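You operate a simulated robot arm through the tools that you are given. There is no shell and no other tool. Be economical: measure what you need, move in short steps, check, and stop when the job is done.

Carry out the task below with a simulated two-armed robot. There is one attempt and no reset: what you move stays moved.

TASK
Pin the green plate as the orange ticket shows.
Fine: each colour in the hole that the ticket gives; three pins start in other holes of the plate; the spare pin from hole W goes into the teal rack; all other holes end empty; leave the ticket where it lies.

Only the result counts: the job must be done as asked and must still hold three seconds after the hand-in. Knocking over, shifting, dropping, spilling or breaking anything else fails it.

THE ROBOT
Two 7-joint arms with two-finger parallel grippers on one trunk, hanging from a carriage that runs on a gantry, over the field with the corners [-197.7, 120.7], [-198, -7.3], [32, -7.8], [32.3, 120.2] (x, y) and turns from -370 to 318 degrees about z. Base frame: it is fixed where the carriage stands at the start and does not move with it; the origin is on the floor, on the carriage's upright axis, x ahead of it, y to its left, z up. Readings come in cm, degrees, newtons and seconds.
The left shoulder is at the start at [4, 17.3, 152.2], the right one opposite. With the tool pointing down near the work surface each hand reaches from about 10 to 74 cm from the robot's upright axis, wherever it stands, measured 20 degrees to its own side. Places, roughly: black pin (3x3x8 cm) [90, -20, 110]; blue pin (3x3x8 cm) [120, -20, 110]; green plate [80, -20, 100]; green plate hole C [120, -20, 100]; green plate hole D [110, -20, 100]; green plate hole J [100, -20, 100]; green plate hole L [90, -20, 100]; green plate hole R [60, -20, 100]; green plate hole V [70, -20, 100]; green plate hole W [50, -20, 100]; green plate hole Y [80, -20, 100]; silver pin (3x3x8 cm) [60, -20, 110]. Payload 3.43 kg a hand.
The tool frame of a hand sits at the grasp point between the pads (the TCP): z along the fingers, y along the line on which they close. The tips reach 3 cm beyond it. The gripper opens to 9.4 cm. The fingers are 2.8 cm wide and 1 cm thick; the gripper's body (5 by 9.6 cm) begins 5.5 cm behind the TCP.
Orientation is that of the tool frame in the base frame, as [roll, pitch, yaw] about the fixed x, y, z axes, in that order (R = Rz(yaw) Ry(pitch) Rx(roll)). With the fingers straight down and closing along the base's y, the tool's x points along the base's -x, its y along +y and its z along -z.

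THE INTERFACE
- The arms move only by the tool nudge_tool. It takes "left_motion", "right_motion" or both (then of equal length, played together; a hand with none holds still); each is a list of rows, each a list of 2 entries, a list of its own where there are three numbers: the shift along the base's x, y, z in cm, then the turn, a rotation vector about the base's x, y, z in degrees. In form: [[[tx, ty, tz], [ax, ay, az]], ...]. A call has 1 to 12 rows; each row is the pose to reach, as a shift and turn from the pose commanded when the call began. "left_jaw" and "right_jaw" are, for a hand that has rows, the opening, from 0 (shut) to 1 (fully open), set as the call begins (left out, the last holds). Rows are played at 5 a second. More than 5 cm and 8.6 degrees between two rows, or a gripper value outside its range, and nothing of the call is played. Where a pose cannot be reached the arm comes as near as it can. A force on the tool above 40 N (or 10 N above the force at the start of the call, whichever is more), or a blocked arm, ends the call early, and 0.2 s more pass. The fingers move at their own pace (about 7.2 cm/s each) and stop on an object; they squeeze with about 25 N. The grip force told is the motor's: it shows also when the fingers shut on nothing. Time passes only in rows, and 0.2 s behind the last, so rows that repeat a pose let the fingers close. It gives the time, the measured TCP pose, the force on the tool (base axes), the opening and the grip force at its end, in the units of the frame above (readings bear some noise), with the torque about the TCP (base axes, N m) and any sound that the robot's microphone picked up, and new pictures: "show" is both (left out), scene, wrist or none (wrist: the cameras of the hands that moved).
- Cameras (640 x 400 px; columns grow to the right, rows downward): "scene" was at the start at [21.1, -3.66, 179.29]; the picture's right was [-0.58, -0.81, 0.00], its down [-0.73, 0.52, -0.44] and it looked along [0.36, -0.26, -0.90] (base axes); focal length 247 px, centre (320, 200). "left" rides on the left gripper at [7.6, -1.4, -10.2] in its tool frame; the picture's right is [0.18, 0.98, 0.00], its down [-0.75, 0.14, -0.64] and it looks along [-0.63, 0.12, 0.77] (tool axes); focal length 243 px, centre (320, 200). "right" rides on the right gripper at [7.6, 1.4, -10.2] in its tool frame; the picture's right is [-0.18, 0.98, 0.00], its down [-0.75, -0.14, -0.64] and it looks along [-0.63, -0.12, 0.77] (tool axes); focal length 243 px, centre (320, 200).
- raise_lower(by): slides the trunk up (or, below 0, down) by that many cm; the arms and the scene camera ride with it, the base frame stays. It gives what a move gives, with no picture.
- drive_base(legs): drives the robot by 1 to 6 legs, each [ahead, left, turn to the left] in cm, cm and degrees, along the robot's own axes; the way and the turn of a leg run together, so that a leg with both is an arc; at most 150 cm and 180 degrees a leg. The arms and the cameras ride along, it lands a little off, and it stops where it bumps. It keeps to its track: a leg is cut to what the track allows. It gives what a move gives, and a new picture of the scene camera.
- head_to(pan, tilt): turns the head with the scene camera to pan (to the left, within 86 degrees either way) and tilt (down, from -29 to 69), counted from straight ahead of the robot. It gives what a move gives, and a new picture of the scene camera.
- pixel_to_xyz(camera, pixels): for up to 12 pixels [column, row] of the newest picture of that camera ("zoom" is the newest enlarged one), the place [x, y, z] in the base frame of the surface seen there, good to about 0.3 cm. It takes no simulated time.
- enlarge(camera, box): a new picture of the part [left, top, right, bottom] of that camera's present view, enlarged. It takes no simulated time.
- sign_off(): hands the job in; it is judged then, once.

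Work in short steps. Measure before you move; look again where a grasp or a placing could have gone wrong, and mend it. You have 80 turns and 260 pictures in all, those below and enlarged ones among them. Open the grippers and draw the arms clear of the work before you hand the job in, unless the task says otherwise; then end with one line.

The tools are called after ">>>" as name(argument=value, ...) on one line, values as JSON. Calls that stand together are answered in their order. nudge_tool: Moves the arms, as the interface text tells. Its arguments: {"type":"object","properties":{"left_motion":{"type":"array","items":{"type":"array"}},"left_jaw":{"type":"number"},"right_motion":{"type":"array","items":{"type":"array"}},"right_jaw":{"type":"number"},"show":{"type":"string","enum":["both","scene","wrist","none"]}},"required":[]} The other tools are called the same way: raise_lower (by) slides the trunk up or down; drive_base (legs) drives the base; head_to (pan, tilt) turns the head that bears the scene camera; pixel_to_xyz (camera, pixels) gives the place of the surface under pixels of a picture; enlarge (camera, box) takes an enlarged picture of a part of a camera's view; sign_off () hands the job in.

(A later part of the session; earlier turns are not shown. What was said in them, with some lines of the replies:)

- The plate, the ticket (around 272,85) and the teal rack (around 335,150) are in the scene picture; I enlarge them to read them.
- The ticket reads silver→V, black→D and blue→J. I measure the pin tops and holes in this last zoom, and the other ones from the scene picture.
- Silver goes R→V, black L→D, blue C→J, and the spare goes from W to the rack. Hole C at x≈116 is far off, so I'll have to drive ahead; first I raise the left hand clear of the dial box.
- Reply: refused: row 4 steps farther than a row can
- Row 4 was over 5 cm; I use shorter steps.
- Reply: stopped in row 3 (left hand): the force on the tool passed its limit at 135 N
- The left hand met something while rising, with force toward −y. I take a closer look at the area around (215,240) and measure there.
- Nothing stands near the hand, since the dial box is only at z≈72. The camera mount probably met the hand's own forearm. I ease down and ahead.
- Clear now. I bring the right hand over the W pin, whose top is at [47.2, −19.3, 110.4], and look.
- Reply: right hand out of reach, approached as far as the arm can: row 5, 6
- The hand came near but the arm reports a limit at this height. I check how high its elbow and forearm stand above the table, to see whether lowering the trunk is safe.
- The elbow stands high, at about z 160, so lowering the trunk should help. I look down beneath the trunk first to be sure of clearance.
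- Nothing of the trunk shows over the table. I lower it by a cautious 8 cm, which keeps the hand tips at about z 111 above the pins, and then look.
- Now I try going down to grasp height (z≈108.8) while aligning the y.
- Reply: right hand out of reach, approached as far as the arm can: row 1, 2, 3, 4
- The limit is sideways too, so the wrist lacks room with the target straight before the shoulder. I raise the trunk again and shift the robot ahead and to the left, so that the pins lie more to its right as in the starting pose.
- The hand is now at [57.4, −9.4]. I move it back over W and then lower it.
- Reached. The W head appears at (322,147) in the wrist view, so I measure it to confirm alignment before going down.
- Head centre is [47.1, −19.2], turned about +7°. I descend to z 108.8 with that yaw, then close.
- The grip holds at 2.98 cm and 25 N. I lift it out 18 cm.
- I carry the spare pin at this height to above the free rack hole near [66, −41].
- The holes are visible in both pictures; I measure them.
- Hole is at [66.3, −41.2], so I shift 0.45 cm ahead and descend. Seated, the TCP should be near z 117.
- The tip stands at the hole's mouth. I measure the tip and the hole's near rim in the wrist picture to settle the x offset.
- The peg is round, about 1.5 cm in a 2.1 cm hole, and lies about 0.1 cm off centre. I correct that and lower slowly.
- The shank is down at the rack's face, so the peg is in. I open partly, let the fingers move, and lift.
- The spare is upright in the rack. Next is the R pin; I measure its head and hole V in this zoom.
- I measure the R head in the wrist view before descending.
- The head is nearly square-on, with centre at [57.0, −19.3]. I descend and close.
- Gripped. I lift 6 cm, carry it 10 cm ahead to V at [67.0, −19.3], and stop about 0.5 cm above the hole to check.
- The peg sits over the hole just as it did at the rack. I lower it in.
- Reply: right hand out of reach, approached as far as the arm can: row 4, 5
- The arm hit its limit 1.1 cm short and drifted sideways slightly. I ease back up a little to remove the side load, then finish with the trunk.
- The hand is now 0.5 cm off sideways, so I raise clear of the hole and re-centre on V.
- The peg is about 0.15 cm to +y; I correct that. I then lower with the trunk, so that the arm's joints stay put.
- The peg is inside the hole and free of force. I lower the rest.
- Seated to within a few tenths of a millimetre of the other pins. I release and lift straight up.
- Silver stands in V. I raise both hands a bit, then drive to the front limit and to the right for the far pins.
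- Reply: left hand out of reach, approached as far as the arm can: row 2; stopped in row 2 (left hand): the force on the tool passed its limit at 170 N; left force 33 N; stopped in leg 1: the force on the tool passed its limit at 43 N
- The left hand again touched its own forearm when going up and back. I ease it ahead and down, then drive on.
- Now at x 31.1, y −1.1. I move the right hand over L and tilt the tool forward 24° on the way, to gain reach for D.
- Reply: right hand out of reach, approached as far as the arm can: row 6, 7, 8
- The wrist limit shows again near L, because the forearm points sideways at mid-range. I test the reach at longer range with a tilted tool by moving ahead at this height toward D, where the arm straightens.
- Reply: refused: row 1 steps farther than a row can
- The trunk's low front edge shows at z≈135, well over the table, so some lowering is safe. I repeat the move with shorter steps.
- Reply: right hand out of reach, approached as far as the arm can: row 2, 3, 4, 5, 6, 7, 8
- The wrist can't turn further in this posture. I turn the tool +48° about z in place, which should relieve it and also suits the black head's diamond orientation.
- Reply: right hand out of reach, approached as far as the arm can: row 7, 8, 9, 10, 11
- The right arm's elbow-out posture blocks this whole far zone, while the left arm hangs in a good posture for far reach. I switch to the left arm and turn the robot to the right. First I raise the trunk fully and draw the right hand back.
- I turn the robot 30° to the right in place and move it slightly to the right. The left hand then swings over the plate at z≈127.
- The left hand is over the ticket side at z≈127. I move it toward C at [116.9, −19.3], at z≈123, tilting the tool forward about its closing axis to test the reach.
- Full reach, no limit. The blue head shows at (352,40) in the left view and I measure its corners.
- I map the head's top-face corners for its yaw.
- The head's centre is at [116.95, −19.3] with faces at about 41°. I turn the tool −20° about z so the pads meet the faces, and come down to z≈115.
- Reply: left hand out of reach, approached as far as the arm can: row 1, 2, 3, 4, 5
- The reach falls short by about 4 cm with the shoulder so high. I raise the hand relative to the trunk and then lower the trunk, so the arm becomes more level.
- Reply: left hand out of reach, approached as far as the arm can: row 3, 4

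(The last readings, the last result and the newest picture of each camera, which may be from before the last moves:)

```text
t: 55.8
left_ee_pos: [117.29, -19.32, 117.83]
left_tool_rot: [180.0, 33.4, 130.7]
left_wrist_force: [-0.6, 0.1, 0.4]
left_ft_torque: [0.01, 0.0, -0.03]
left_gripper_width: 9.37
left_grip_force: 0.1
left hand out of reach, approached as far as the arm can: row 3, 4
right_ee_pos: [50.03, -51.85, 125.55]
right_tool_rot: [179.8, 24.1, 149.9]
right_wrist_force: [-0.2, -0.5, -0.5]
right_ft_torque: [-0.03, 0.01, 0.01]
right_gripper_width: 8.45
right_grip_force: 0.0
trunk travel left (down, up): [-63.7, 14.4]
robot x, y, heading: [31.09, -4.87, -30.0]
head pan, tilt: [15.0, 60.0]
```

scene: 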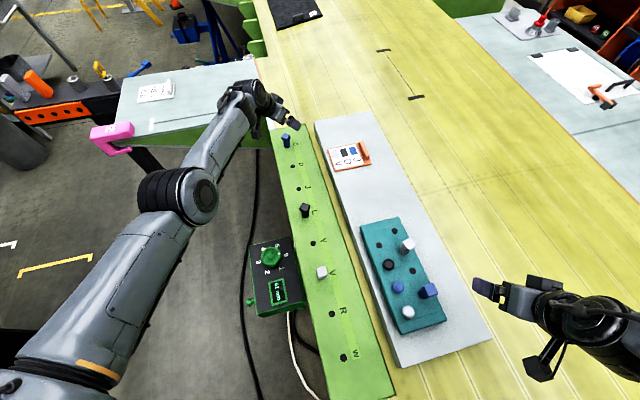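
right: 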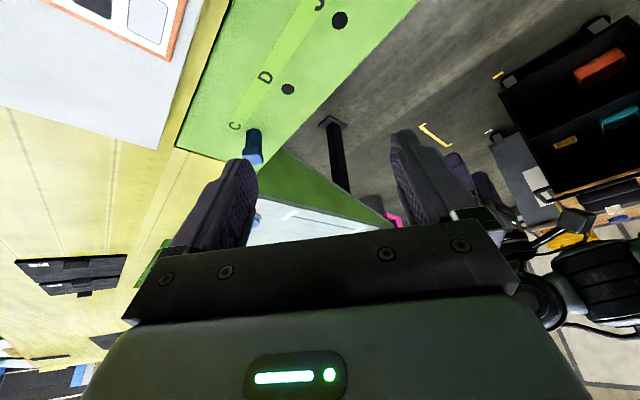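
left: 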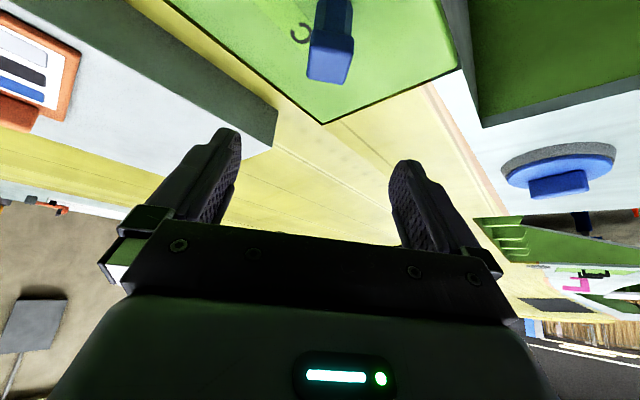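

The hand is above the blue pin now. I trim x by −0.3, raise the right hand for clearance, then lower with the trunk by 5 cm first.

>>> nudge_tool(left_motion=[[[-0.3, 0, 0.3], [0, 0, 0]], [[-0.3, 0, 0.3], [0, 0, 0]], [[-0.3, 0, 0.3], [0, 0, 0]]], right_motion=[[[0, 0, 4], [0, 0, 0]], [[0, 0, 8], [0, 0, 0]], [[0, 0, 12], [0, 0, 0]]], show="none")

>>> raise_lower(by=-5)

>>> enlarge(camera="left", box=[200, 40, 440, 240])

>>> enlarge(camera="scene", box=[230, 70, 340, 180])

```text
t: 56.6
left_ee_pos: [117.1, -19.41, 118.13]
left_tool_rot: [-179.3, 32.6, 130.8]
left_wrist_force: [-0.2, -0.1, -0.5]
left_ft_torque: [-0.01, -0.01, 0.04]
left_gripper_width: 9.4
left_grip_force: 0.1
right_ee_pos: [49.95, -51.72, 137.62]
right_tool_rot: [179.8, 24.1, 150.1]
right_wrist_force: [-0.1, 0.3, -0.5]
right_ft_torque: [-0.01, 0.02, 0.01]
right_gripper_width: 8.45
right_grip_force: 0.0
trunk travel left (down, up): [-63.7, 14.4]
robot x, y, heading: [31.35, -4.92, -30.0]
head pan, tilt: [15.0, 60.0]
```

```text
t: 57.5
left_ee_pos: [117.14, -19.39, 113.23]
left_tool_rot: [-179.3, 32.7, 130.6]
left_wrist_force: [-0.2, 0.6, -0.1]
left_ft_torque: [0.0, 0.01, 0.04]
left_gripper_width: 9.38
left_grip_force: 0.1
right_ee_pos: [50.09, -51.88, 132.55]
right_tool_rot: [179.7, 24.1, 150.1]
right_wrist_force: [0.5, 0.1, -0.3]
right_ft_torque: [0.0, 0.03, -0.01]
right_gripper_width: 8.47
right_grip_force: 0.1
trunk travel left (down, up): [-58.6, 19.4]
robot x, y, heading: [31.14, -5.29, -30.0]
head pan, tilt: [15.0, 60.0]
```

```text
2.00 times, centred on (320, 140) of left
```

zoom: 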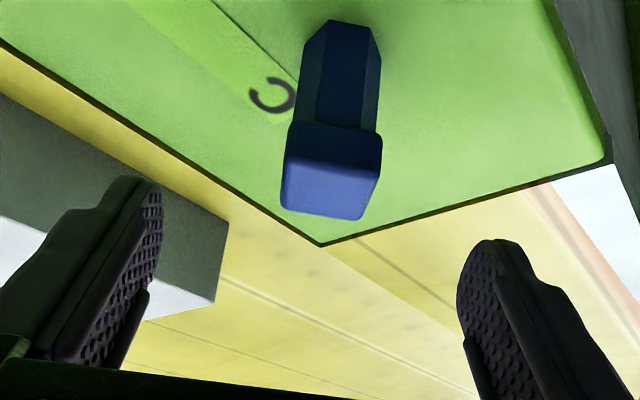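

```text
3.64 times, centred on (285, 125) of scene
```

zoom: 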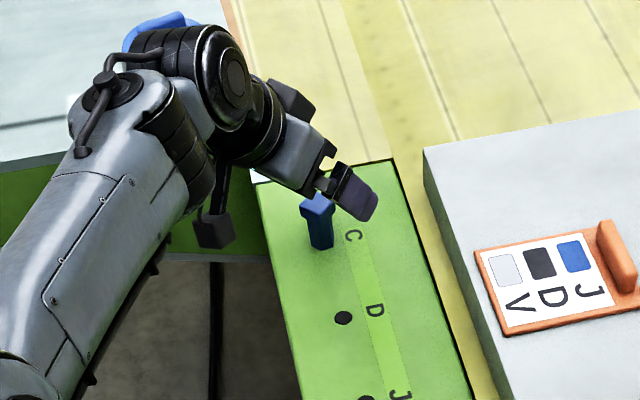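

The head is centred between the pads and square to them. I lower 4.2 cm and close.

>>> raise_lower(by=-4.2)

>>> nudge_tool(left_motion=[[[0, 0, 0], [0, 0, 0]], [[0, 0, 0], [0, 0, 0]], [[0, 0, 0], [0, 0, 0]], [[0, 0, 0], [0, 0, 0]], [[0, 0, 0], [0, 0, 0]]], left_jaw=0, show="wrist")

>>> enlarge(camera="scene", box=[230, 70, 340, 180])

```text
t: 58.4
left_ee_pos: [117.1, -19.39, 108.87]
left_tool_rot: [-179.3, 32.6, 130.7]
left_wrist_force: [0.4, 0.7, -0.4]
left_ft_torque: [0.0, 0.01, -0.03]
left_gripper_width: 9.39
left_grip_force: 0.0
right_ee_pos: [50.1, -51.82, 128.34]
right_tool_rot: [179.7, 24.1, 150.0]
right_wrist_force: [0.4, 0.3, -0.2]
right_ft_torque: [-0.01, 0.01, 0.01]
right_gripper_width: 8.44
right_grip_force: 0.1
trunk travel left (down, up): [-54.4, 23.7]
robot x, y, heading: [31.12, -5.02, -30.1]
head pan, tilt: [15.0, 60.0]
```

```text
t: 59.6
left_ee_pos: [117.19, -19.3, 108.96]
left_tool_rot: [-179.3, 32.5, 130.7]
left_wrist_force: [-0.2, 0.0, -0.1]
left_ft_torque: [0.0, -0.03, 0.03]
left_gripper_width: 2.99
left_grip_force: 25.3
right_ee_pos: [49.99, -51.81, 128.32]
right_tool_rot: [179.7, 24.2, 150.0]
right_wrist_force: [0.4, 0.7, -0.1]
right_ft_torque: [0.05, -0.02, 0.0]
right_gripper_width: 8.5
right_grip_force: 0.0
trunk travel left (down, up): [-54.4, 23.7]
robot x, y, heading: [31.19, -5.02, -30.1]
head pan, tilt: [15.0, 60.0]
```

left: 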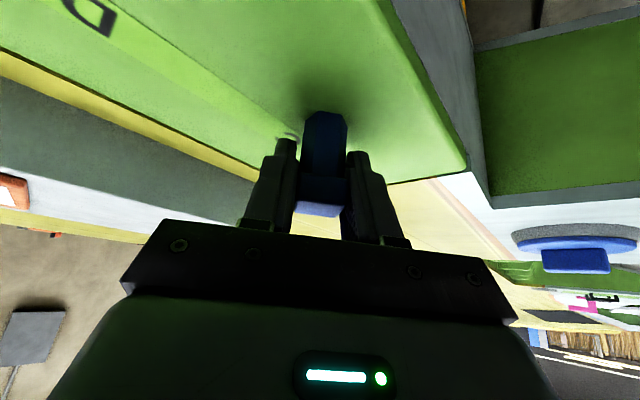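

```text
3.64 times, centred on (285, 125) of scene
```

zoom: 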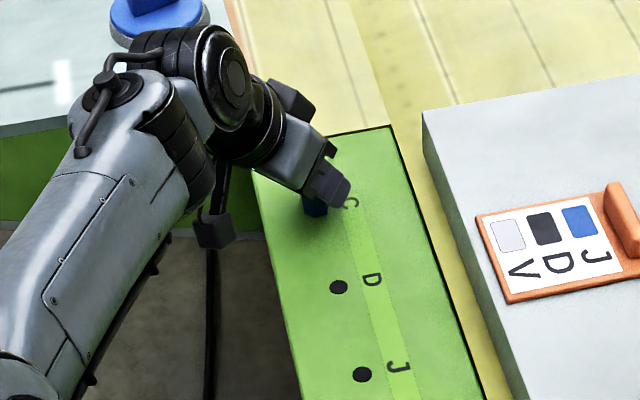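

Gripped at 2.99 cm. I lift 12 cm with the trunk and drive the robot 20 cm back along base x, so that the hand comes over J.

>>> raise_lower(by=12)

>>> drive_base(legs=[[-17.35, -10, 0]])

>>> enlarge(camera="left", box=[200, 20, 440, 240])

```text
t: 61.1
left_ee_pos: [117.16, -19.48, 120.78]
left_tool_rot: [-179.3, 32.5, 130.8]
left_wrist_force: [-0.4, 0.0, -1.1]
left_ft_torque: [-0.04, 0.02, 0.03]
left_gripper_width: 2.98
left_grip_force: 25.5
right_ee_pos: [49.98, -51.83, 140.4]
right_tool_rot: [179.8, 24.2, 149.9]
right_wrist_force: [1.1, -0.3, 0.3]
right_ft_torque: [0.05, -0.04, -0.02]
right_gripper_width: 8.46
right_grip_force: 0.1
trunk travel left (down, up): [-66.4, 11.7]
robot x, y, heading: [30.87, -5.09, -30.0]
head pan, tilt: [15.0, 60.0]
```

```text
t: 62.7
left_ee_pos: [96.99, -19.33, 120.88]
left_tool_rot: [-179.3, 32.5, 130.7]
left_wrist_force: [0.0, 0.6, -1.1]
left_ft_torque: [0.02, -0.03, 0.02]
left_gripper_width: 2.95
left_grip_force: 24.6
right_ee_pos: [29.88, -51.77, 140.35]
right_tool_rot: [179.8, 24.1, 150.0]
right_wrist_force: [0.0, -0.3, 0.0]
right_ft_torque: [-0.02, 0.02, 0.03]
right_gripper_width: 8.46
right_grip_force: 0.1
trunk travel left (down, up): [-66.4, 11.7]
robot x, y, heading: [11.22, -4.88, -30.2]
head pan, tilt: [15.0, 60.0]
```

scene: 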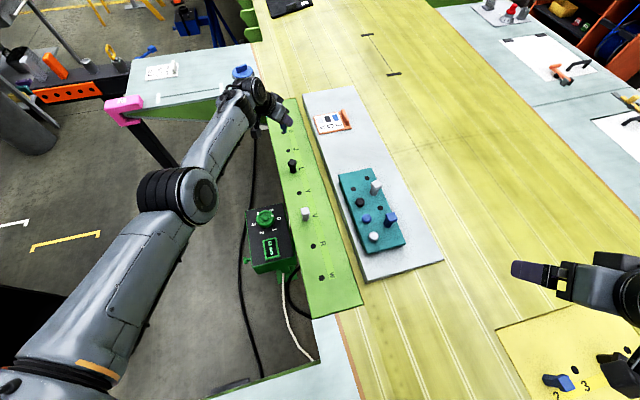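

```text
1.82 times, centred on (320, 130) of left
```

zoom: 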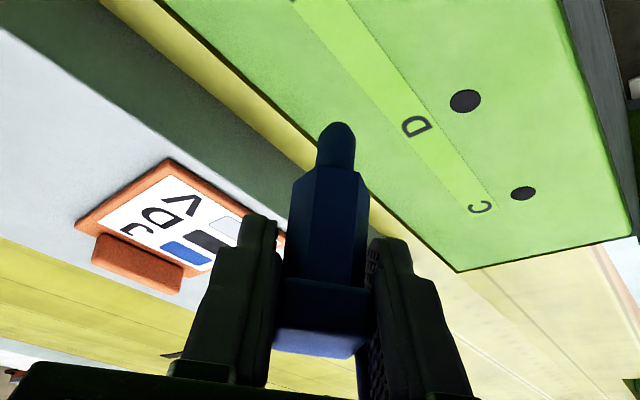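

Landed at [97.0, −19.3]. I lower 8.3 cm with the trunk, to just above the plate, and check the peg against hole J.

>>> raise_lower(by=-8.3)

>>> enlarge(camera="left", box=[280, 70, 360, 140])

>>> enlarge(camera="scene", box=[260, 100, 330, 170])

```text
t: 63.9
left_ee_pos: [97.13, -19.42, 112.62]
left_tool_rot: [-179.2, 32.6, 130.7]
left_wrist_force: [0.4, 0.5, -0.5]
left_ft_torque: [-0.01, -0.01, 0.0]
left_gripper_width: 2.99
left_grip_force: 24.6
right_ee_pos: [29.95, -51.83, 132.16]
right_tool_rot: [179.7, 24.1, 150.1]
right_wrist_force: [-0.3, -1.1, 0.5]
right_ft_torque: [0.0, 0.0, 0.02]
right_gripper_width: 8.45
right_grip_force: 0.1
trunk travel left (down, up): [-58.2, 20.0]
robot x, y, heading: [10.98, -4.87, -30.2]
head pan, tilt: [15.0, 60.0]
```

```text
5.71 times, centred on (320, 105) of left
```

zoom: 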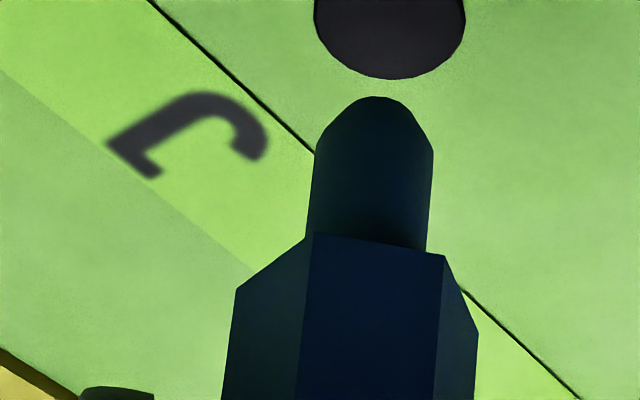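

```text
5.71 times, centred on (295, 135) of scene
```

zoom: 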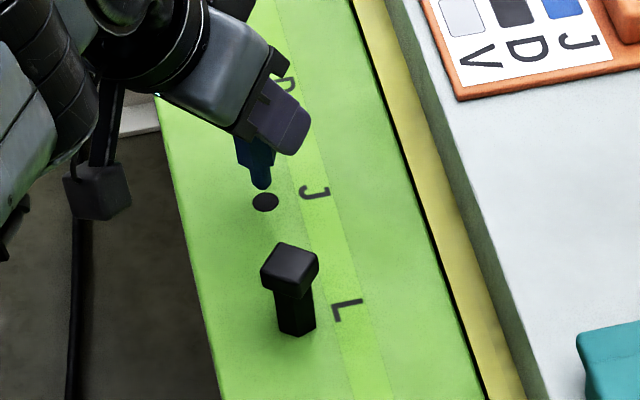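

I measure hole J and the peg's lower end in both pictures.

>>> pixel_to_xyz(camera="left", pixels=[[332, 73], [332, 66], [332, 82], [329, 90], [320, 108], [338, 108], [329, 100]])

>>> pixel_to_xyz(camera="zoom", pixels=[[265, 202], [262, 185], [261, 178], [288, 258], [293, 325]])

```text
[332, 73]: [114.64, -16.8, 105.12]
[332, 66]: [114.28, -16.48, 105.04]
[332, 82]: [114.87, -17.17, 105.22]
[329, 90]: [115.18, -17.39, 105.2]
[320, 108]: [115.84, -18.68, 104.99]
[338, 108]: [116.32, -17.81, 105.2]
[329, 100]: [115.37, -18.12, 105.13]
```

```text
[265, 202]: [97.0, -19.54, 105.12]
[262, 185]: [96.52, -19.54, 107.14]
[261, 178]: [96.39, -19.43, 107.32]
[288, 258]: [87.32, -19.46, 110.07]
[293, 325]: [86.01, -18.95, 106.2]
```

Peg and hole J agree at about [97.0, −19.4]. I lower 0.8 cm more and check closely with the wrist camera.

>>> raise_lower(by=-0.8)

>>> enlarge(camera="left", box=[280, 70, 360, 140])

>>> pixel_to_xyz(camera="zoom", pixels=[[320, 60], [455, 60], [385, 40], [385, 90], [375, 110], [320, 160], [430, 160]])

```text
t: 64.5
left_ee_pos: [97.02, -19.39, 111.83]
left_tool_rot: [-179.2, 32.6, 130.8]
left_wrist_force: [0.1, -0.1, -0.7]
left_ft_torque: [0.0, -0.01, -0.06]
left_gripper_width: 3.0
left_grip_force: 25.3
right_ee_pos: [29.9, -51.8, 131.23]
right_tool_rot: [179.7, 24.0, 150.0]
right_wrist_force: [-0.8, -0.1, 0.6]
right_ft_torque: [-0.01, 0.0, -0.03]
right_gripper_width: 8.45
right_grip_force: 0.0
trunk travel left (down, up): [-57.4, 20.8]
robot x, y, heading: [11.39, -4.98, -30.1]
head pan, tilt: [15.0, 60.0]
```

```text
5.71 times, centred on (320, 105) of left
```

zoom: 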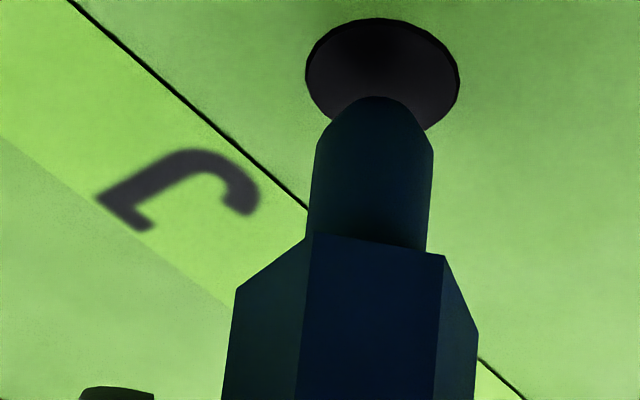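

```text
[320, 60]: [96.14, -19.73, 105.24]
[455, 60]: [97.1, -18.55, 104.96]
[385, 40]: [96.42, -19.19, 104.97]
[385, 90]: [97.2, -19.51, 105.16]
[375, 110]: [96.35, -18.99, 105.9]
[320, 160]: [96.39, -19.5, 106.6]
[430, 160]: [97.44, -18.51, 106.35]
```

The peg looks roughly over the hole, but the depth is hard to judge. I lower by 0.5 cm and look again, watching the force.

>>> raise_lower(by=-0.5)

>>> enlarge(camera="left", box=[280, 70, 360, 140])

>>> pixel_to_xyz(camera="zoom", pixels=[[380, 45], [300, 110], [456, 95], [375, 110], [375, 125]])

>>> enlarge(camera="scene", box=[265, 115, 315, 155])

```text
t: 65.0
left_ee_pos: [97.09, -19.39, 111.4]
left_tool_rot: [-179.3, 32.6, 130.6]
left_wrist_force: [1.2, -0.1, -0.8]
left_ft_torque: [0.0, 0.02, 0.03]
left_gripper_width: 2.96
left_grip_force: 25.1
right_ee_pos: [30.07, -51.72, 130.71]
right_tool_rot: [179.8, 24.0, 150.1]
right_wrist_force: [0.0, 0.0, -0.7]
right_ft_torque: [-0.02, -0.01, -0.01]
right_gripper_width: 8.45
right_grip_force: 0.1
trunk travel left (down, up): [-56.8, 21.3]
robot x, y, heading: [11.2, -4.96, -30.0]
head pan, tilt: [15.0, 60.0]
```

```text
5.71 times, centred on (320, 105) of left
```

zoom: 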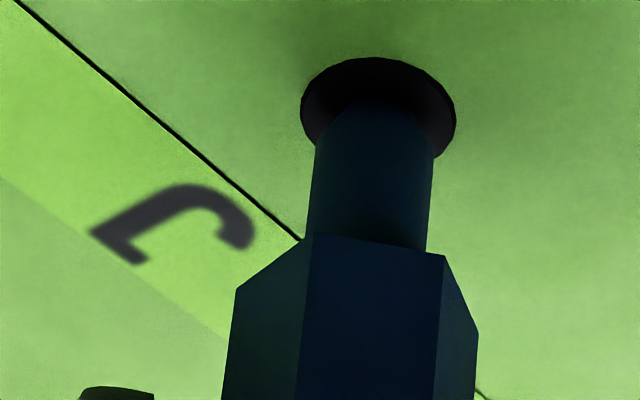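

```text
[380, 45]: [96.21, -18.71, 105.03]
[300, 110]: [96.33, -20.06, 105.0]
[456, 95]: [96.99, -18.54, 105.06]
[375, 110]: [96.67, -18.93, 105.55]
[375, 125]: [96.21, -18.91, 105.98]
```

```text
10.00 times, centred on (290, 135) of scene
```

zoom: 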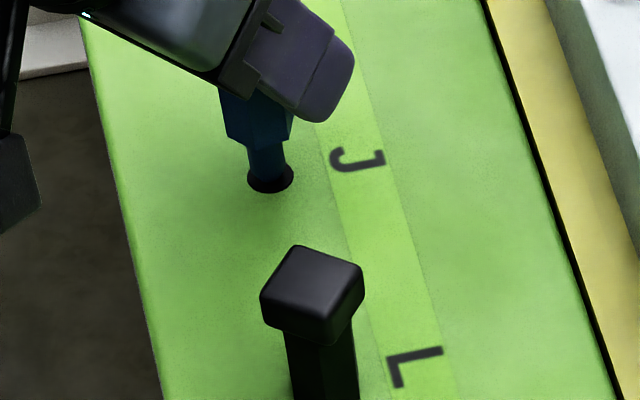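

Both views show the peg entering hole J, well centred. I continue down in two parts.

>>> raise_lower(by=-1.0)

>>> raise_lower(by=-1.35)

>>> enlarge(camera="left", box=[260, 60, 380, 180])

>>> enlarge(camera="scene", box=[265, 105, 315, 145])

```text
t: 65.6
left_ee_pos: [97.02, -19.37, 110.3]
left_tool_rot: [-179.4, 32.6, 130.8]
left_wrist_force: [0.5, 0.0, -1.2]
left_ft_torque: [-0.02, 0.07, -0.02]
left_gripper_width: 2.98
left_grip_force: 25.3
right_ee_pos: [29.86, -51.78, 129.88]
right_tool_rot: [179.7, 24.1, 150.0]
right_wrist_force: [0.2, -0.7, 0.5]
right_ft_torque: [0.0, 0.02, -0.03]
right_gripper_width: 8.44
right_grip_force: 0.0
trunk travel left (down, up): [-55.8, 22.3]
robot x, y, heading: [10.81, -4.79, -30.1]
head pan, tilt: [15.0, 60.0]
```

```text
t: 66.2
left_ee_pos: [96.99, -19.38, 108.97]
left_tool_rot: [-179.3, 32.6, 130.7]
left_wrist_force: [0.8, 0.6, 0.0]
left_ft_torque: [0.03, 0.01, 0.0]
left_gripper_width: 2.98
left_grip_force: 25.1
right_ee_pos: [29.95, -51.86, 128.32]
right_tool_rot: [179.6, 24.1, 149.9]
right_wrist_force: [0.5, 0.7, 0.0]
right_ft_torque: [-0.01, -0.02, 0.0]
right_gripper_width: 8.45
right_grip_force: 0.1
trunk travel left (down, up): [-54.5, 23.6]
robot x, y, heading: [11.29, -4.85, -30.1]
head pan, tilt: [15.0, 60.0]
```

```text
3.33 times, centred on (320, 120) of left
```

zoom: 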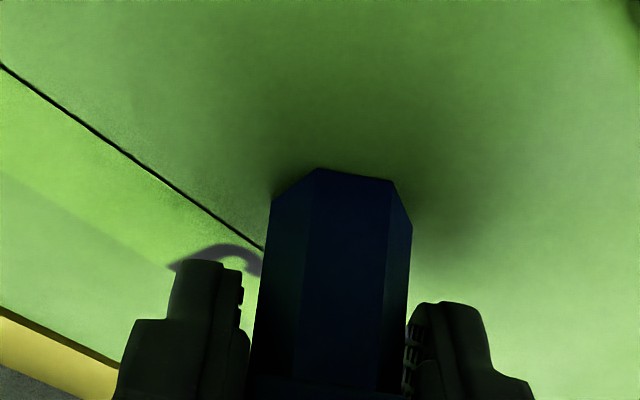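

```text
10.00 times, centred on (290, 125) of scene
```

zoom: 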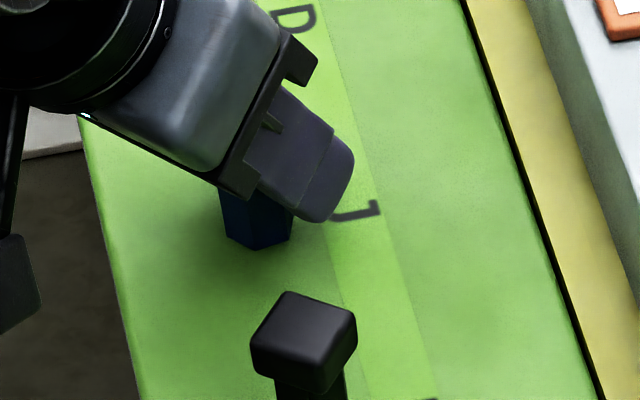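

Blue is seated in J. I release and lift with the trunk.

>>> nudge_tool(left_motion=[[[0, 0, 0], [0, 0, 0]], [[0, 0, 0], [0, 0, 0]], [[0, 0, 0], [0, 0, 0]]], left_jaw=0.65, show="none")

>>> raise_lower(by=12)

>>> drive_base(legs=[[-8.66, -5, 0]])

>>> enlarge(camera="scene", box=[250, 90, 350, 190])

>>> enlarge(camera="left", box=[200, 0, 440, 200])

```text
t: 67.0
left_ee_pos: [97.11, -19.3, 108.84]
left_tool_rot: [-179.3, 32.6, 130.8]
left_wrist_force: [0.0, 0.3, 0.0]
left_ft_torque: [-0.04, -0.02, 0.04]
left_gripper_width: 6.13
left_grip_force: 0.0
right_ee_pos: [29.9, -51.73, 128.38]
right_tool_rot: [179.7, 24.1, 150.0]
right_wrist_force: [0.9, -1.1, 0.3]
right_ft_torque: [0.02, -0.01, -0.01]
right_gripper_width: 8.47
right_grip_force: 0.1
trunk travel left (down, up): [-54.5, 23.6]
robot x, y, heading: [11.14, -4.86, -30.0]
head pan, tilt: [15.0, 60.0]
```

```text
t: 68.5
left_ee_pos: [96.97, -19.38, 120.89]
left_tool_rot: [-179.4, 32.5, 130.7]
left_wrist_force: [0.5, -0.5, 0.5]
left_ft_torque: [0.0, -0.01, -0.02]
left_gripper_width: 6.11
left_grip_force: 0.0
right_ee_pos: [29.87, -51.72, 140.37]
right_tool_rot: [179.7, 24.2, 150.0]
right_wrist_force: [0.4, 0.4, -0.8]
right_ft_torque: [0.0, 0.02, 0.0]
right_gripper_width: 8.46
right_grip_force: 0.1
trunk travel left (down, up): [-66.5, 11.6]
robot x, y, heading: [11.16, -4.87, -30.1]
head pan, tilt: [15.0, 60.0]
```

```text
t: 69.6
left_ee_pos: [86.83, -19.4, 120.88]
left_tool_rot: [-179.3, 32.5, 130.7]
left_wrist_force: [-0.1, 0.3, -0.2]
left_ft_torque: [-0.01, -0.06, 0.0]
left_gripper_width: 6.13
left_grip_force: 0.1
right_ee_pos: [19.84, -51.68, 140.44]
right_tool_rot: [179.7, 24.2, 149.9]
right_wrist_force: [-0.5, 0.2, 0.1]
right_ft_torque: [-0.03, 0.02, -0.01]
right_gripper_width: 8.47
right_grip_force: 0.0
trunk travel left (down, up): [-66.5, 11.6]
robot x, y, heading: [0.75, -4.87, -30.3]
head pan, tilt: [15.0, 60.0]
```

scene: 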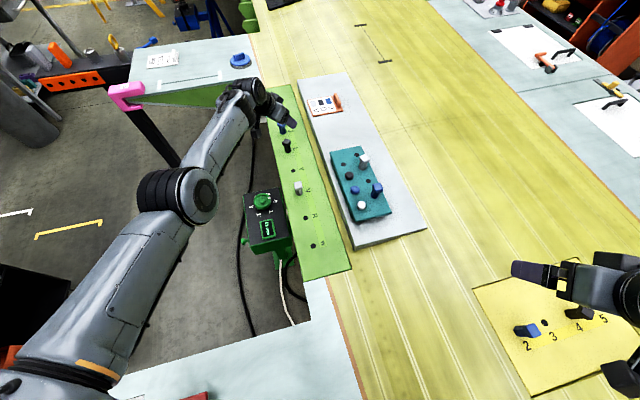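

```text
4.00 times, centred on (300, 140) of scene
```

zoom: 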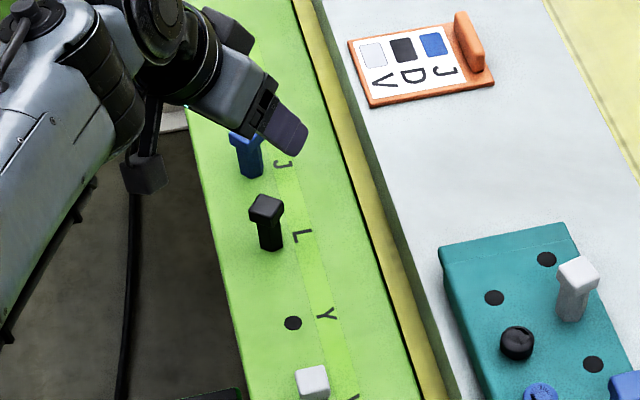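

```text
2.00 times, centred on (320, 100) of left
```

zoom: 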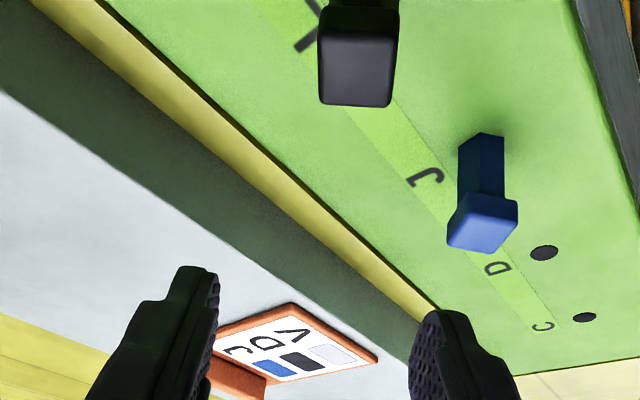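

Blue stands in J. The hand is now above L and the black head appears square to the fingers. I measure it.

>>> pixel_to_xyz(camera="zoom", pixels=[[328, 42], [390, 45], [386, 100], [328, 98], [358, 72]])

```text
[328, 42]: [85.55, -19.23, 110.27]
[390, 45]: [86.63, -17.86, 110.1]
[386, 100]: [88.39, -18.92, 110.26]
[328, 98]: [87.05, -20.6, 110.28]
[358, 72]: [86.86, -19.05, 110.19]
```

Black's centre is [86.9, −19.2] with faces at about 51°. I turn the tool +10°, open fully, and lower 7.5 cm.

>>> nudge_tool(left_motion=[[[0.1, 0.1, 0], [0, 0, 5]], [[0.1, 0.1, 0], [0, 0, 10]], [[0.1, 0.1, 0], [0, 0, 10]]], left_jaw=1, show="none")

>>> raise_lower(by=-7.5)

>>> enlarge(camera="left", box=[200, 40, 440, 240])

>>> enlarge(camera="scene", box=[240, 80, 340, 180])

```text
t: 70.4
left_ee_pos: [87.12, -19.2, 120.95]
left_tool_rot: [-179.4, 32.5, 140.8]
left_wrist_force: [-0.3, 0.2, 0.4]
left_ft_torque: [0.0, 0.0, -0.01]
left_gripper_width: 9.41
left_grip_force: 0.0
right_ee_pos: [19.9, -51.67, 140.41]
right_tool_rot: [179.7, 24.1, 149.9]
right_wrist_force: [0.1, 0.3, -0.4]
right_ft_torque: [-0.01, -0.02, 0.01]
right_gripper_width: 8.47
right_grip_force: 0.1
trunk travel left (down, up): [-66.5, 11.6]
robot x, y, heading: [1.0, -4.65, -30.0]
head pan, tilt: [15.0, 60.0]
```

```text
t: 71.6
left_ee_pos: [87.04, -19.41, 113.44]
left_tool_rot: [-179.4, 32.7, 140.7]
left_wrist_force: [0.2, 0.2, -0.2]
left_ft_torque: [-0.03, -0.01, 0.01]
left_gripper_width: 9.4
left_grip_force: 0.1
right_ee_pos: [19.85, -51.73, 132.92]
right_tool_rot: [179.7, 24.1, 149.9]
right_wrist_force: [-0.3, -0.7, -0.2]
right_ft_torque: [-0.02, -0.04, 0.0]
right_gripper_width: 8.45
right_grip_force: 0.0
trunk travel left (down, up): [-59.0, 19.1]
robot x, y, heading: [1.17, -4.81, -30.2]
head pan, tilt: [15.0, 60.0]
```

```text
2.00 times, centred on (320, 140) of left
```

zoom: 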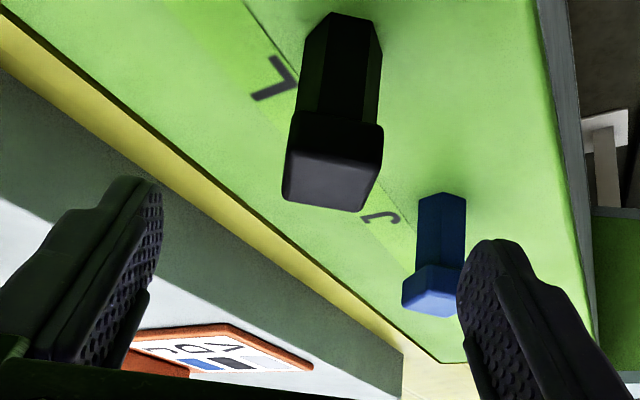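

```text
4.00 times, centred on (290, 130) of scene
```

zoom: 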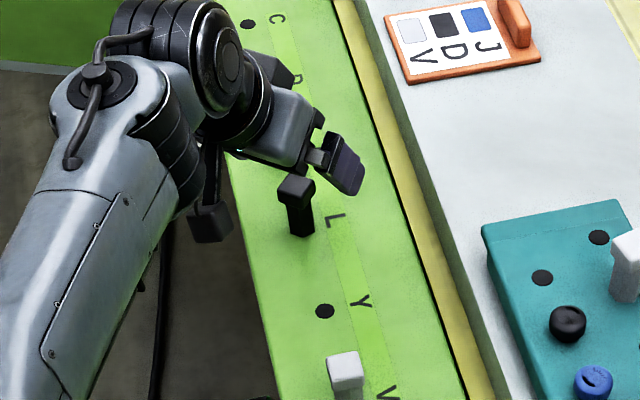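

Same geometry as with the blue pin, and the fingers are clear of J. I lower 4.5 cm and close.

>>> raise_lower(by=-4.5)

>>> nudge_tool(left_motion=[[[0, 0, 0], [0, 0, 0]], [[0, 0, 0], [0, 0, 0]], [[0, 0, 0], [0, 0, 0]], [[0, 0, 0], [0, 0, 0]], [[0, 0, 0], [0, 0, 0]]], left_jaw=0, show="wrist")

```text
t: 72.4
left_ee_pos: [87.09, -19.39, 109.05]
left_tool_rot: [-179.3, 32.7, 140.8]
left_wrist_force: [-0.6, -0.2, 0.1]
left_ft_torque: [-0.02, -0.02, 0.01]
left_gripper_width: 9.42
left_grip_force: 0.0
right_ee_pos: [19.98, -51.83, 128.38]
right_tool_rot: [179.7, 24.1, 149.9]
right_wrist_force: [-0.5, 1.4, 0.5]
right_ft_torque: [-0.02, -0.02, 0.0]
right_gripper_width: 8.46
right_grip_force: 0.1
trunk travel left (down, up): [-54.5, 23.6]
robot x, y, heading: [1.48, -5.23, -30.1]
head pan, tilt: [15.0, 60.0]
```

```text
t: 73.6
left_ee_pos: [87.11, -19.17, 108.96]
left_tool_rot: [-179.2, 32.6, 140.6]
left_wrist_force: [-0.3, 0.5, 0.5]
left_ft_torque: [-0.02, 0.0, -0.03]
left_gripper_width: 2.97
left_grip_force: 24.8
right_ee_pos: [19.8, -51.76, 128.37]
right_tool_rot: [179.7, 24.1, 149.9]
right_wrist_force: [-0.2, 0.4, -1.3]
right_ft_torque: [-0.01, -0.03, 0.02]
right_gripper_width: 8.46
right_grip_force: 0.1
trunk travel left (down, up): [-54.5, 23.6]
robot x, y, heading: [1.22, -4.77, -30.0]
head pan, tilt: [15.0, 60.0]
```

left: 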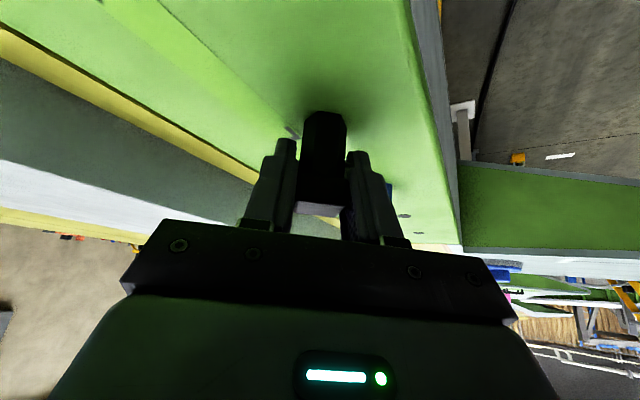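

Gripped at 2.97 cm. I lift 14 cm, enough to clear the blue pin at J, and drive 20 cm ahead along base x to D.

>>> raise_lower(by=14)

>>> drive_base(legs=[[17.2, 9.93, 0]])

```text
t: 75.3
left_ee_pos: [87.13, -19.27, 122.98]
left_tool_rot: [-179.2, 32.5, 140.7]
left_wrist_force: [0.5, -0.1, -0.9]
left_ft_torque: [-0.02, -0.03, 0.02]
left_gripper_width: 2.99
left_grip_force: 25.1
right_ee_pos: [19.81, -51.67, 142.37]
right_tool_rot: [179.7, 24.1, 150.0]
right_wrist_force: [-0.2, 0.1, 0.4]
right_ft_torque: [-0.03, 0.01, -0.02]
right_gripper_width: 8.45
right_grip_force: 0.0
trunk travel left (down, up): [-68.5, 9.6]
robot x, y, heading: [0.97, -4.95, -30.0]
head pan, tilt: [15.0, 60.0]
```

```text
t: 76.9
left_ee_pos: [106.93, -19.51, 122.86]
left_tool_rot: [-179.4, 32.5, 140.6]
left_wrist_force: [-0.3, -0.4, 0.3]
left_ft_torque: [-0.03, 0.0, -0.02]
left_gripper_width: 2.97
left_grip_force: 24.8
right_ee_pos: [39.71, -51.81, 142.41]
right_tool_rot: [179.7, 24.0, 149.9]
right_wrist_force: [-0.3, 0.3, -0.8]
right_ft_torque: [0.02, 0.02, 0.0]
right_gripper_width: 8.44
right_grip_force: 0.1
trunk travel left (down, up): [-68.5, 9.6]
robot x, y, heading: [20.8, -5.03, -30.1]
head pan, tilt: [15.0, 60.0]
```

scene: 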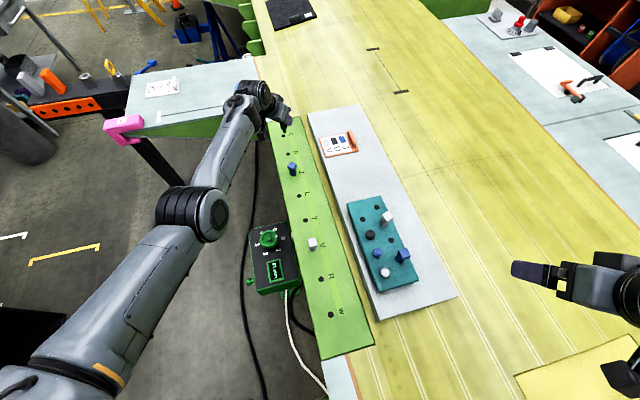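

The hand is at [106.9, −19.5]; I trim by +0.17, +0.2 to match the pin's offset at L, lower 11.3 cm and check.

>>> nudge_tool(left_motion=[[[0.17, 0.18, 0], [0, 0, 0]], [[0.17, 0.18, 0], [0, 0, 0]]], show="none")

>>> raise_lower(by=-10.9)

>>> enlarge(camera="left", box=[280, 70, 360, 140])

>>> enlarge(camera="scene", box=[265, 110, 315, 150])

```text
t: 77.5
left_ee_pos: [107.11, -19.26, 122.84]
left_tool_rot: [-179.2, 32.7, 140.6]
left_wrist_force: [-0.2, 0.2, 0.3]
left_ft_torque: [-0.03, 0.01, 0.01]
left_gripper_width: 2.96
left_grip_force: 24.9
right_ee_pos: [39.63, -51.87, 142.34]
right_tool_rot: [179.7, 24.1, 149.9]
right_wrist_force: [1.5, 0.7, 0.5]
right_ft_torque: [-0.03, 0.02, 0.02]
right_gripper_width: 8.45
right_grip_force: 0.1
trunk travel left (down, up): [-68.5, 9.6]
robot x, y, heading: [21.29, -4.86, -30.2]
head pan, tilt: [15.0, 60.0]
```

```text
t: 78.9
left_ee_pos: [107.09, -19.33, 112.06]
left_tool_rot: [-179.3, 32.7, 140.6]
left_wrist_force: [0.2, 0.3, 0.0]
left_ft_torque: [-0.02, 0.0, 0.03]
left_gripper_width: 2.96
left_grip_force: 24.6
right_ee_pos: [39.68, -51.81, 131.63]
right_tool_rot: [179.8, 24.1, 149.9]
right_wrist_force: [-0.9, -0.9, 0.7]
right_ft_torque: [0.02, -0.02, -0.02]
right_gripper_width: 8.45
right_grip_force: 0.0
trunk travel left (down, up): [-57.6, 20.5]
robot x, y, heading: [20.72, -4.77, -30.5]
head pan, tilt: [15.0, 60.0]
```

```text
5.71 times, centred on (320, 105) of left
```

zoom: 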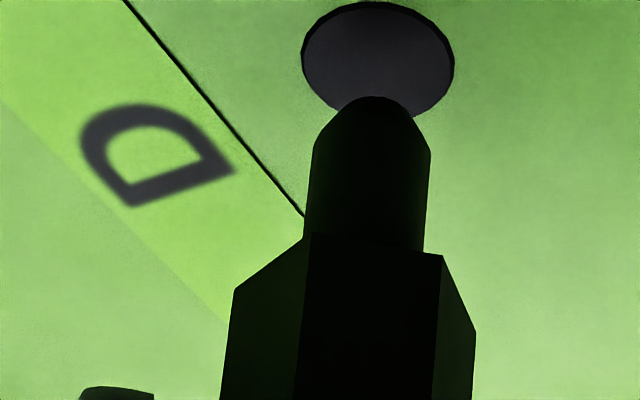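

```text
10.00 times, centred on (290, 130) of scene
```

zoom: 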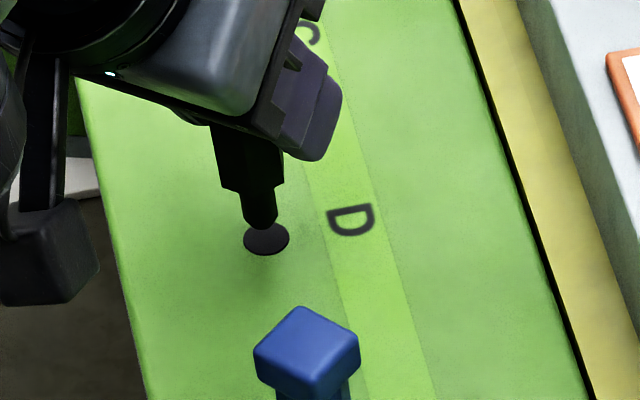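

The picture matches the J approach at the same height. I lower in two parts.

>>> raise_lower(by=-1.2)

>>> enlarge(camera="left", box=[280, 70, 360, 140])

```text
t: 79.5
left_ee_pos: [107.07, -19.36, 110.75]
left_tool_rot: [-179.4, 32.6, 140.6]
left_wrist_force: [0.7, 1.6, -0.2]
left_ft_torque: [0.01, 0.01, -0.03]
left_gripper_width: 2.99
left_grip_force: 24.6
right_ee_pos: [39.56, -51.88, 130.32]
right_tool_rot: [179.7, 24.1, 149.9]
right_wrist_force: [0.5, 0.3, -0.2]
right_ft_torque: [-0.01, 0.0, -0.02]
right_gripper_width: 8.45
right_grip_force: 0.0
trunk travel left (down, up): [-56.4, 21.7]
robot x, y, heading: [21.11, -4.82, -30.3]
head pan, tilt: [15.0, 60.0]
```

```text
5.71 times, centred on (320, 105) of left
```

zoom: 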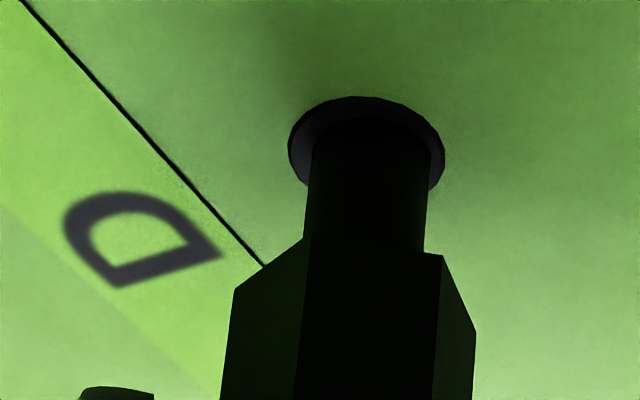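

The peg is in the hole without force. I lower the rest, release, and lift.

>>> raise_lower(by=-1.85)

>>> nudge_tool(left_motion=[[[0, 0, 0], [0, 0, 0]], [[0, 0, 0], [0, 0, 0]], [[0, 0, 0], [0, 0, 0]]], left_jaw=0.65, show="wrist")

>>> raise_lower(by=14)

>>> drive_base(legs=[[-17.3, -10, 0], [-17.3, -10, 0]])

```text
t: 80.2
left_ee_pos: [107.12, -19.32, 108.98]
left_tool_rot: [-179.2, 32.6, 140.7]
left_wrist_force: [0.5, -0.6, 0.0]
left_ft_torque: [0.0, -0.02, 0.0]
left_gripper_width: 3.0
left_grip_force: 24.8
right_ee_pos: [39.67, -51.85, 128.43]
right_tool_rot: [179.7, 24.1, 149.9]
right_wrist_force: [0.8, 0.3, 0.0]
right_ft_torque: [-0.01, -0.03, 0.0]
right_gripper_width: 8.45
right_grip_force: 0.0
trunk travel left (down, up): [-54.6, 23.5]
robot x, y, heading: [20.92, -4.57, -30.2]
head pan, tilt: [15.0, 60.0]
```

```text
t: 81.0
left_ee_pos: [107.12, -19.38, 108.92]
left_tool_rot: [-179.3, 32.6, 140.6]
left_wrist_force: [0.0, -0.8, 0.1]
left_ft_torque: [-0.01, -0.01, 0.04]
left_gripper_width: 6.11
left_grip_force: 0.1
right_ee_pos: [39.69, -51.8, 128.52]
right_tool_rot: [179.7, 24.0, 149.9]
right_wrist_force: [-0.3, 0.1, -0.6]
right_ft_torque: [-0.02, 0.02, 0.0]
right_gripper_width: 8.45
right_grip_force: 0.0
trunk travel left (down, up): [-54.6, 23.5]
robot x, y, heading: [21.13, -4.78, -30.3]
head pan, tilt: [15.0, 60.0]
```

left: 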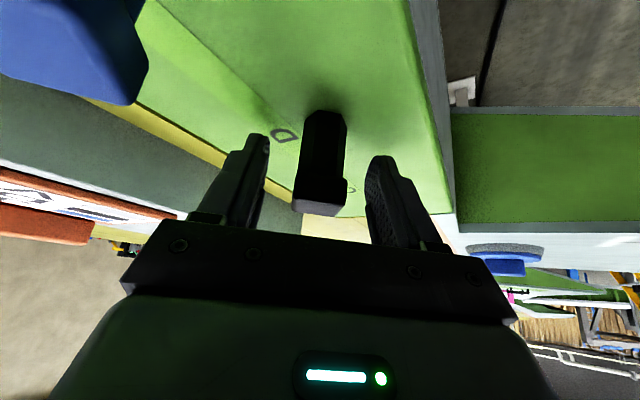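

```text
t: 82.6
left_ee_pos: [107.1, -19.29, 122.91]
left_tool_rot: [-179.3, 32.5, 140.5]
left_wrist_force: [-0.2, -0.5, 0.5]
left_ft_torque: [-0.02, -0.01, 0.0]
left_gripper_width: 6.11
left_grip_force: 0.0
right_ee_pos: [39.66, -51.82, 142.37]
right_tool_rot: [179.7, 24.1, 149.8]
right_wrist_force: [0.1, 0.2, 0.9]
right_ft_torque: [0.0, 0.02, 0.02]
right_gripper_width: 8.46
right_grip_force: 0.1
trunk travel left (down, up): [-68.6, 9.5]
robot x, y, heading: [20.98, -4.34, -30.2]
head pan, tilt: [15.0, 60.0]
```

```text
t: 85.4
left_ee_pos: [67.11, -19.29, 122.93]
left_tool_rot: [-179.3, 32.5, 140.6]
left_wrist_force: [-0.1, 1.4, 0.2]
left_ft_torque: [0.0, 0.02, 0.01]
left_gripper_width: 6.11
left_grip_force: 0.0
right_ee_pos: [-0.08, -51.74, 142.41]
right_tool_rot: [179.6, 24.2, 149.8]
right_wrist_force: [1.0, -0.3, 0.5]
right_ft_torque: [0.01, -0.02, 0.02]
right_gripper_width: 8.47
right_grip_force: 0.0
trunk travel left (down, up): [-68.6, 9.5]
robot x, y, heading: [-18.61, -4.38, -30.3]
head pan, tilt: [15.0, 60.0]
```

scene: 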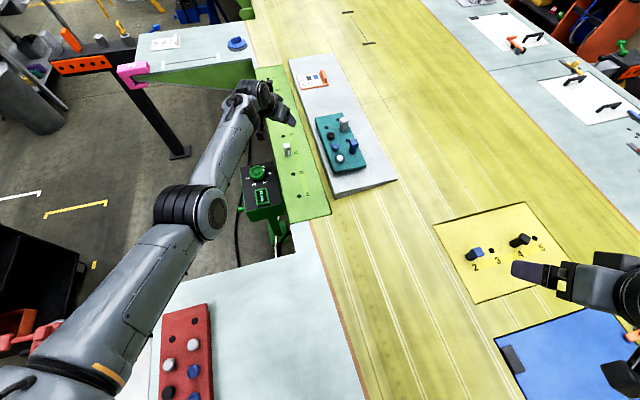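

I turn the robot left so the hand swings clear of the plate at z≈123, and then check everything.

>>> drive_base(legs=[[0, 0, 35]])

>>> head_to(pan=-15, tilt=45)

>>> enlarge(camera="scene", box=[240, 60, 440, 260])

```text
t: 87.5
left_ee_pos: [60.05, 32.6, 122.94]
left_tool_rot: [-179.3, 32.6, 175.5]
left_wrist_force: [0.0, 0.3, 0.1]
left_ft_torque: [0.02, 0.02, 0.0]
left_gripper_width: 6.1
left_grip_force: 0.1
right_ee_pos: [23.37, -32.63, 142.49]
right_tool_rot: [179.7, 24.2, -175.3]
right_wrist_force: [0.3, -0.5, 0.4]
right_ft_torque: [0.0, -0.02, 0.02]
right_gripper_width: 8.46
right_grip_force: 0.0
trunk travel left (down, up): [-68.6, 9.5]
robot x, y, heading: [-18.84, -4.79, 4.7]
head pan, tilt: [15.0, 60.0]
```

scene: 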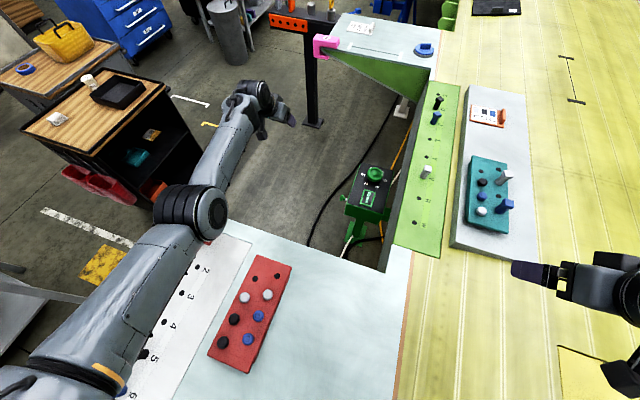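

```text
t: 88.4
left_ee_pos: [60.05, 32.62, 122.98]
left_tool_rot: [-179.2, 32.6, 175.5]
left_wrist_force: [-0.4, 0.0, 0.1]
left_ft_torque: [-0.03, -0.02, -0.01]
left_gripper_width: 6.12
left_grip_force: 0.0
right_ee_pos: [23.33, -32.6, 142.47]
right_tool_rot: [179.7, 24.1, -175.1]
right_wrist_force: [-0.5, -0.3, 1.2]
right_ft_torque: [0.0, 0.0, -0.04]
right_gripper_width: 8.47
right_grip_force: 0.0
trunk travel left (down, up): [-68.6, 9.5]
robot x, y, heading: [-18.79, -4.62, 4.9]
head pan, tilt: [-15.0, 45.0]
```

scene: 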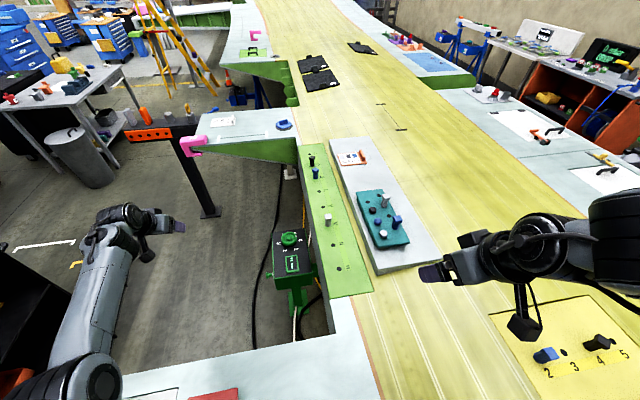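

```text
2.00 times, centred on (340, 160) of scene
```

zoom: 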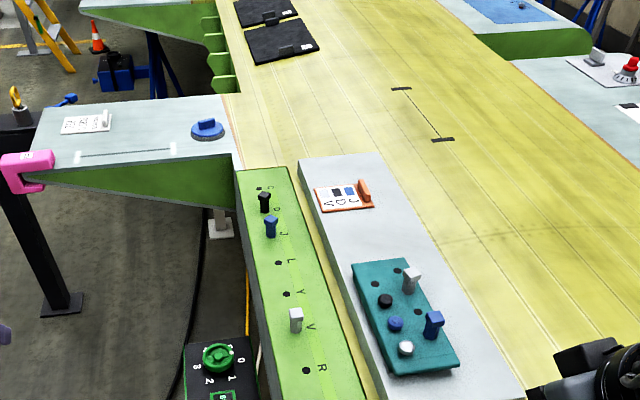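

Black stands upright in D, blue in J and silver in V; C, L, Y, R and W are empty, the spare is in the rack, and the ticket is untouched. Both grippers are open and clear, so I hand in.

>>> sign_off()

```text
The job is handed in.
```

The plate is pinned as the ticket shows: silver in V, black in D and blue in J. The spare pin from W is in the teal rack, the other holes are empty, and the ticket was left where it lay.
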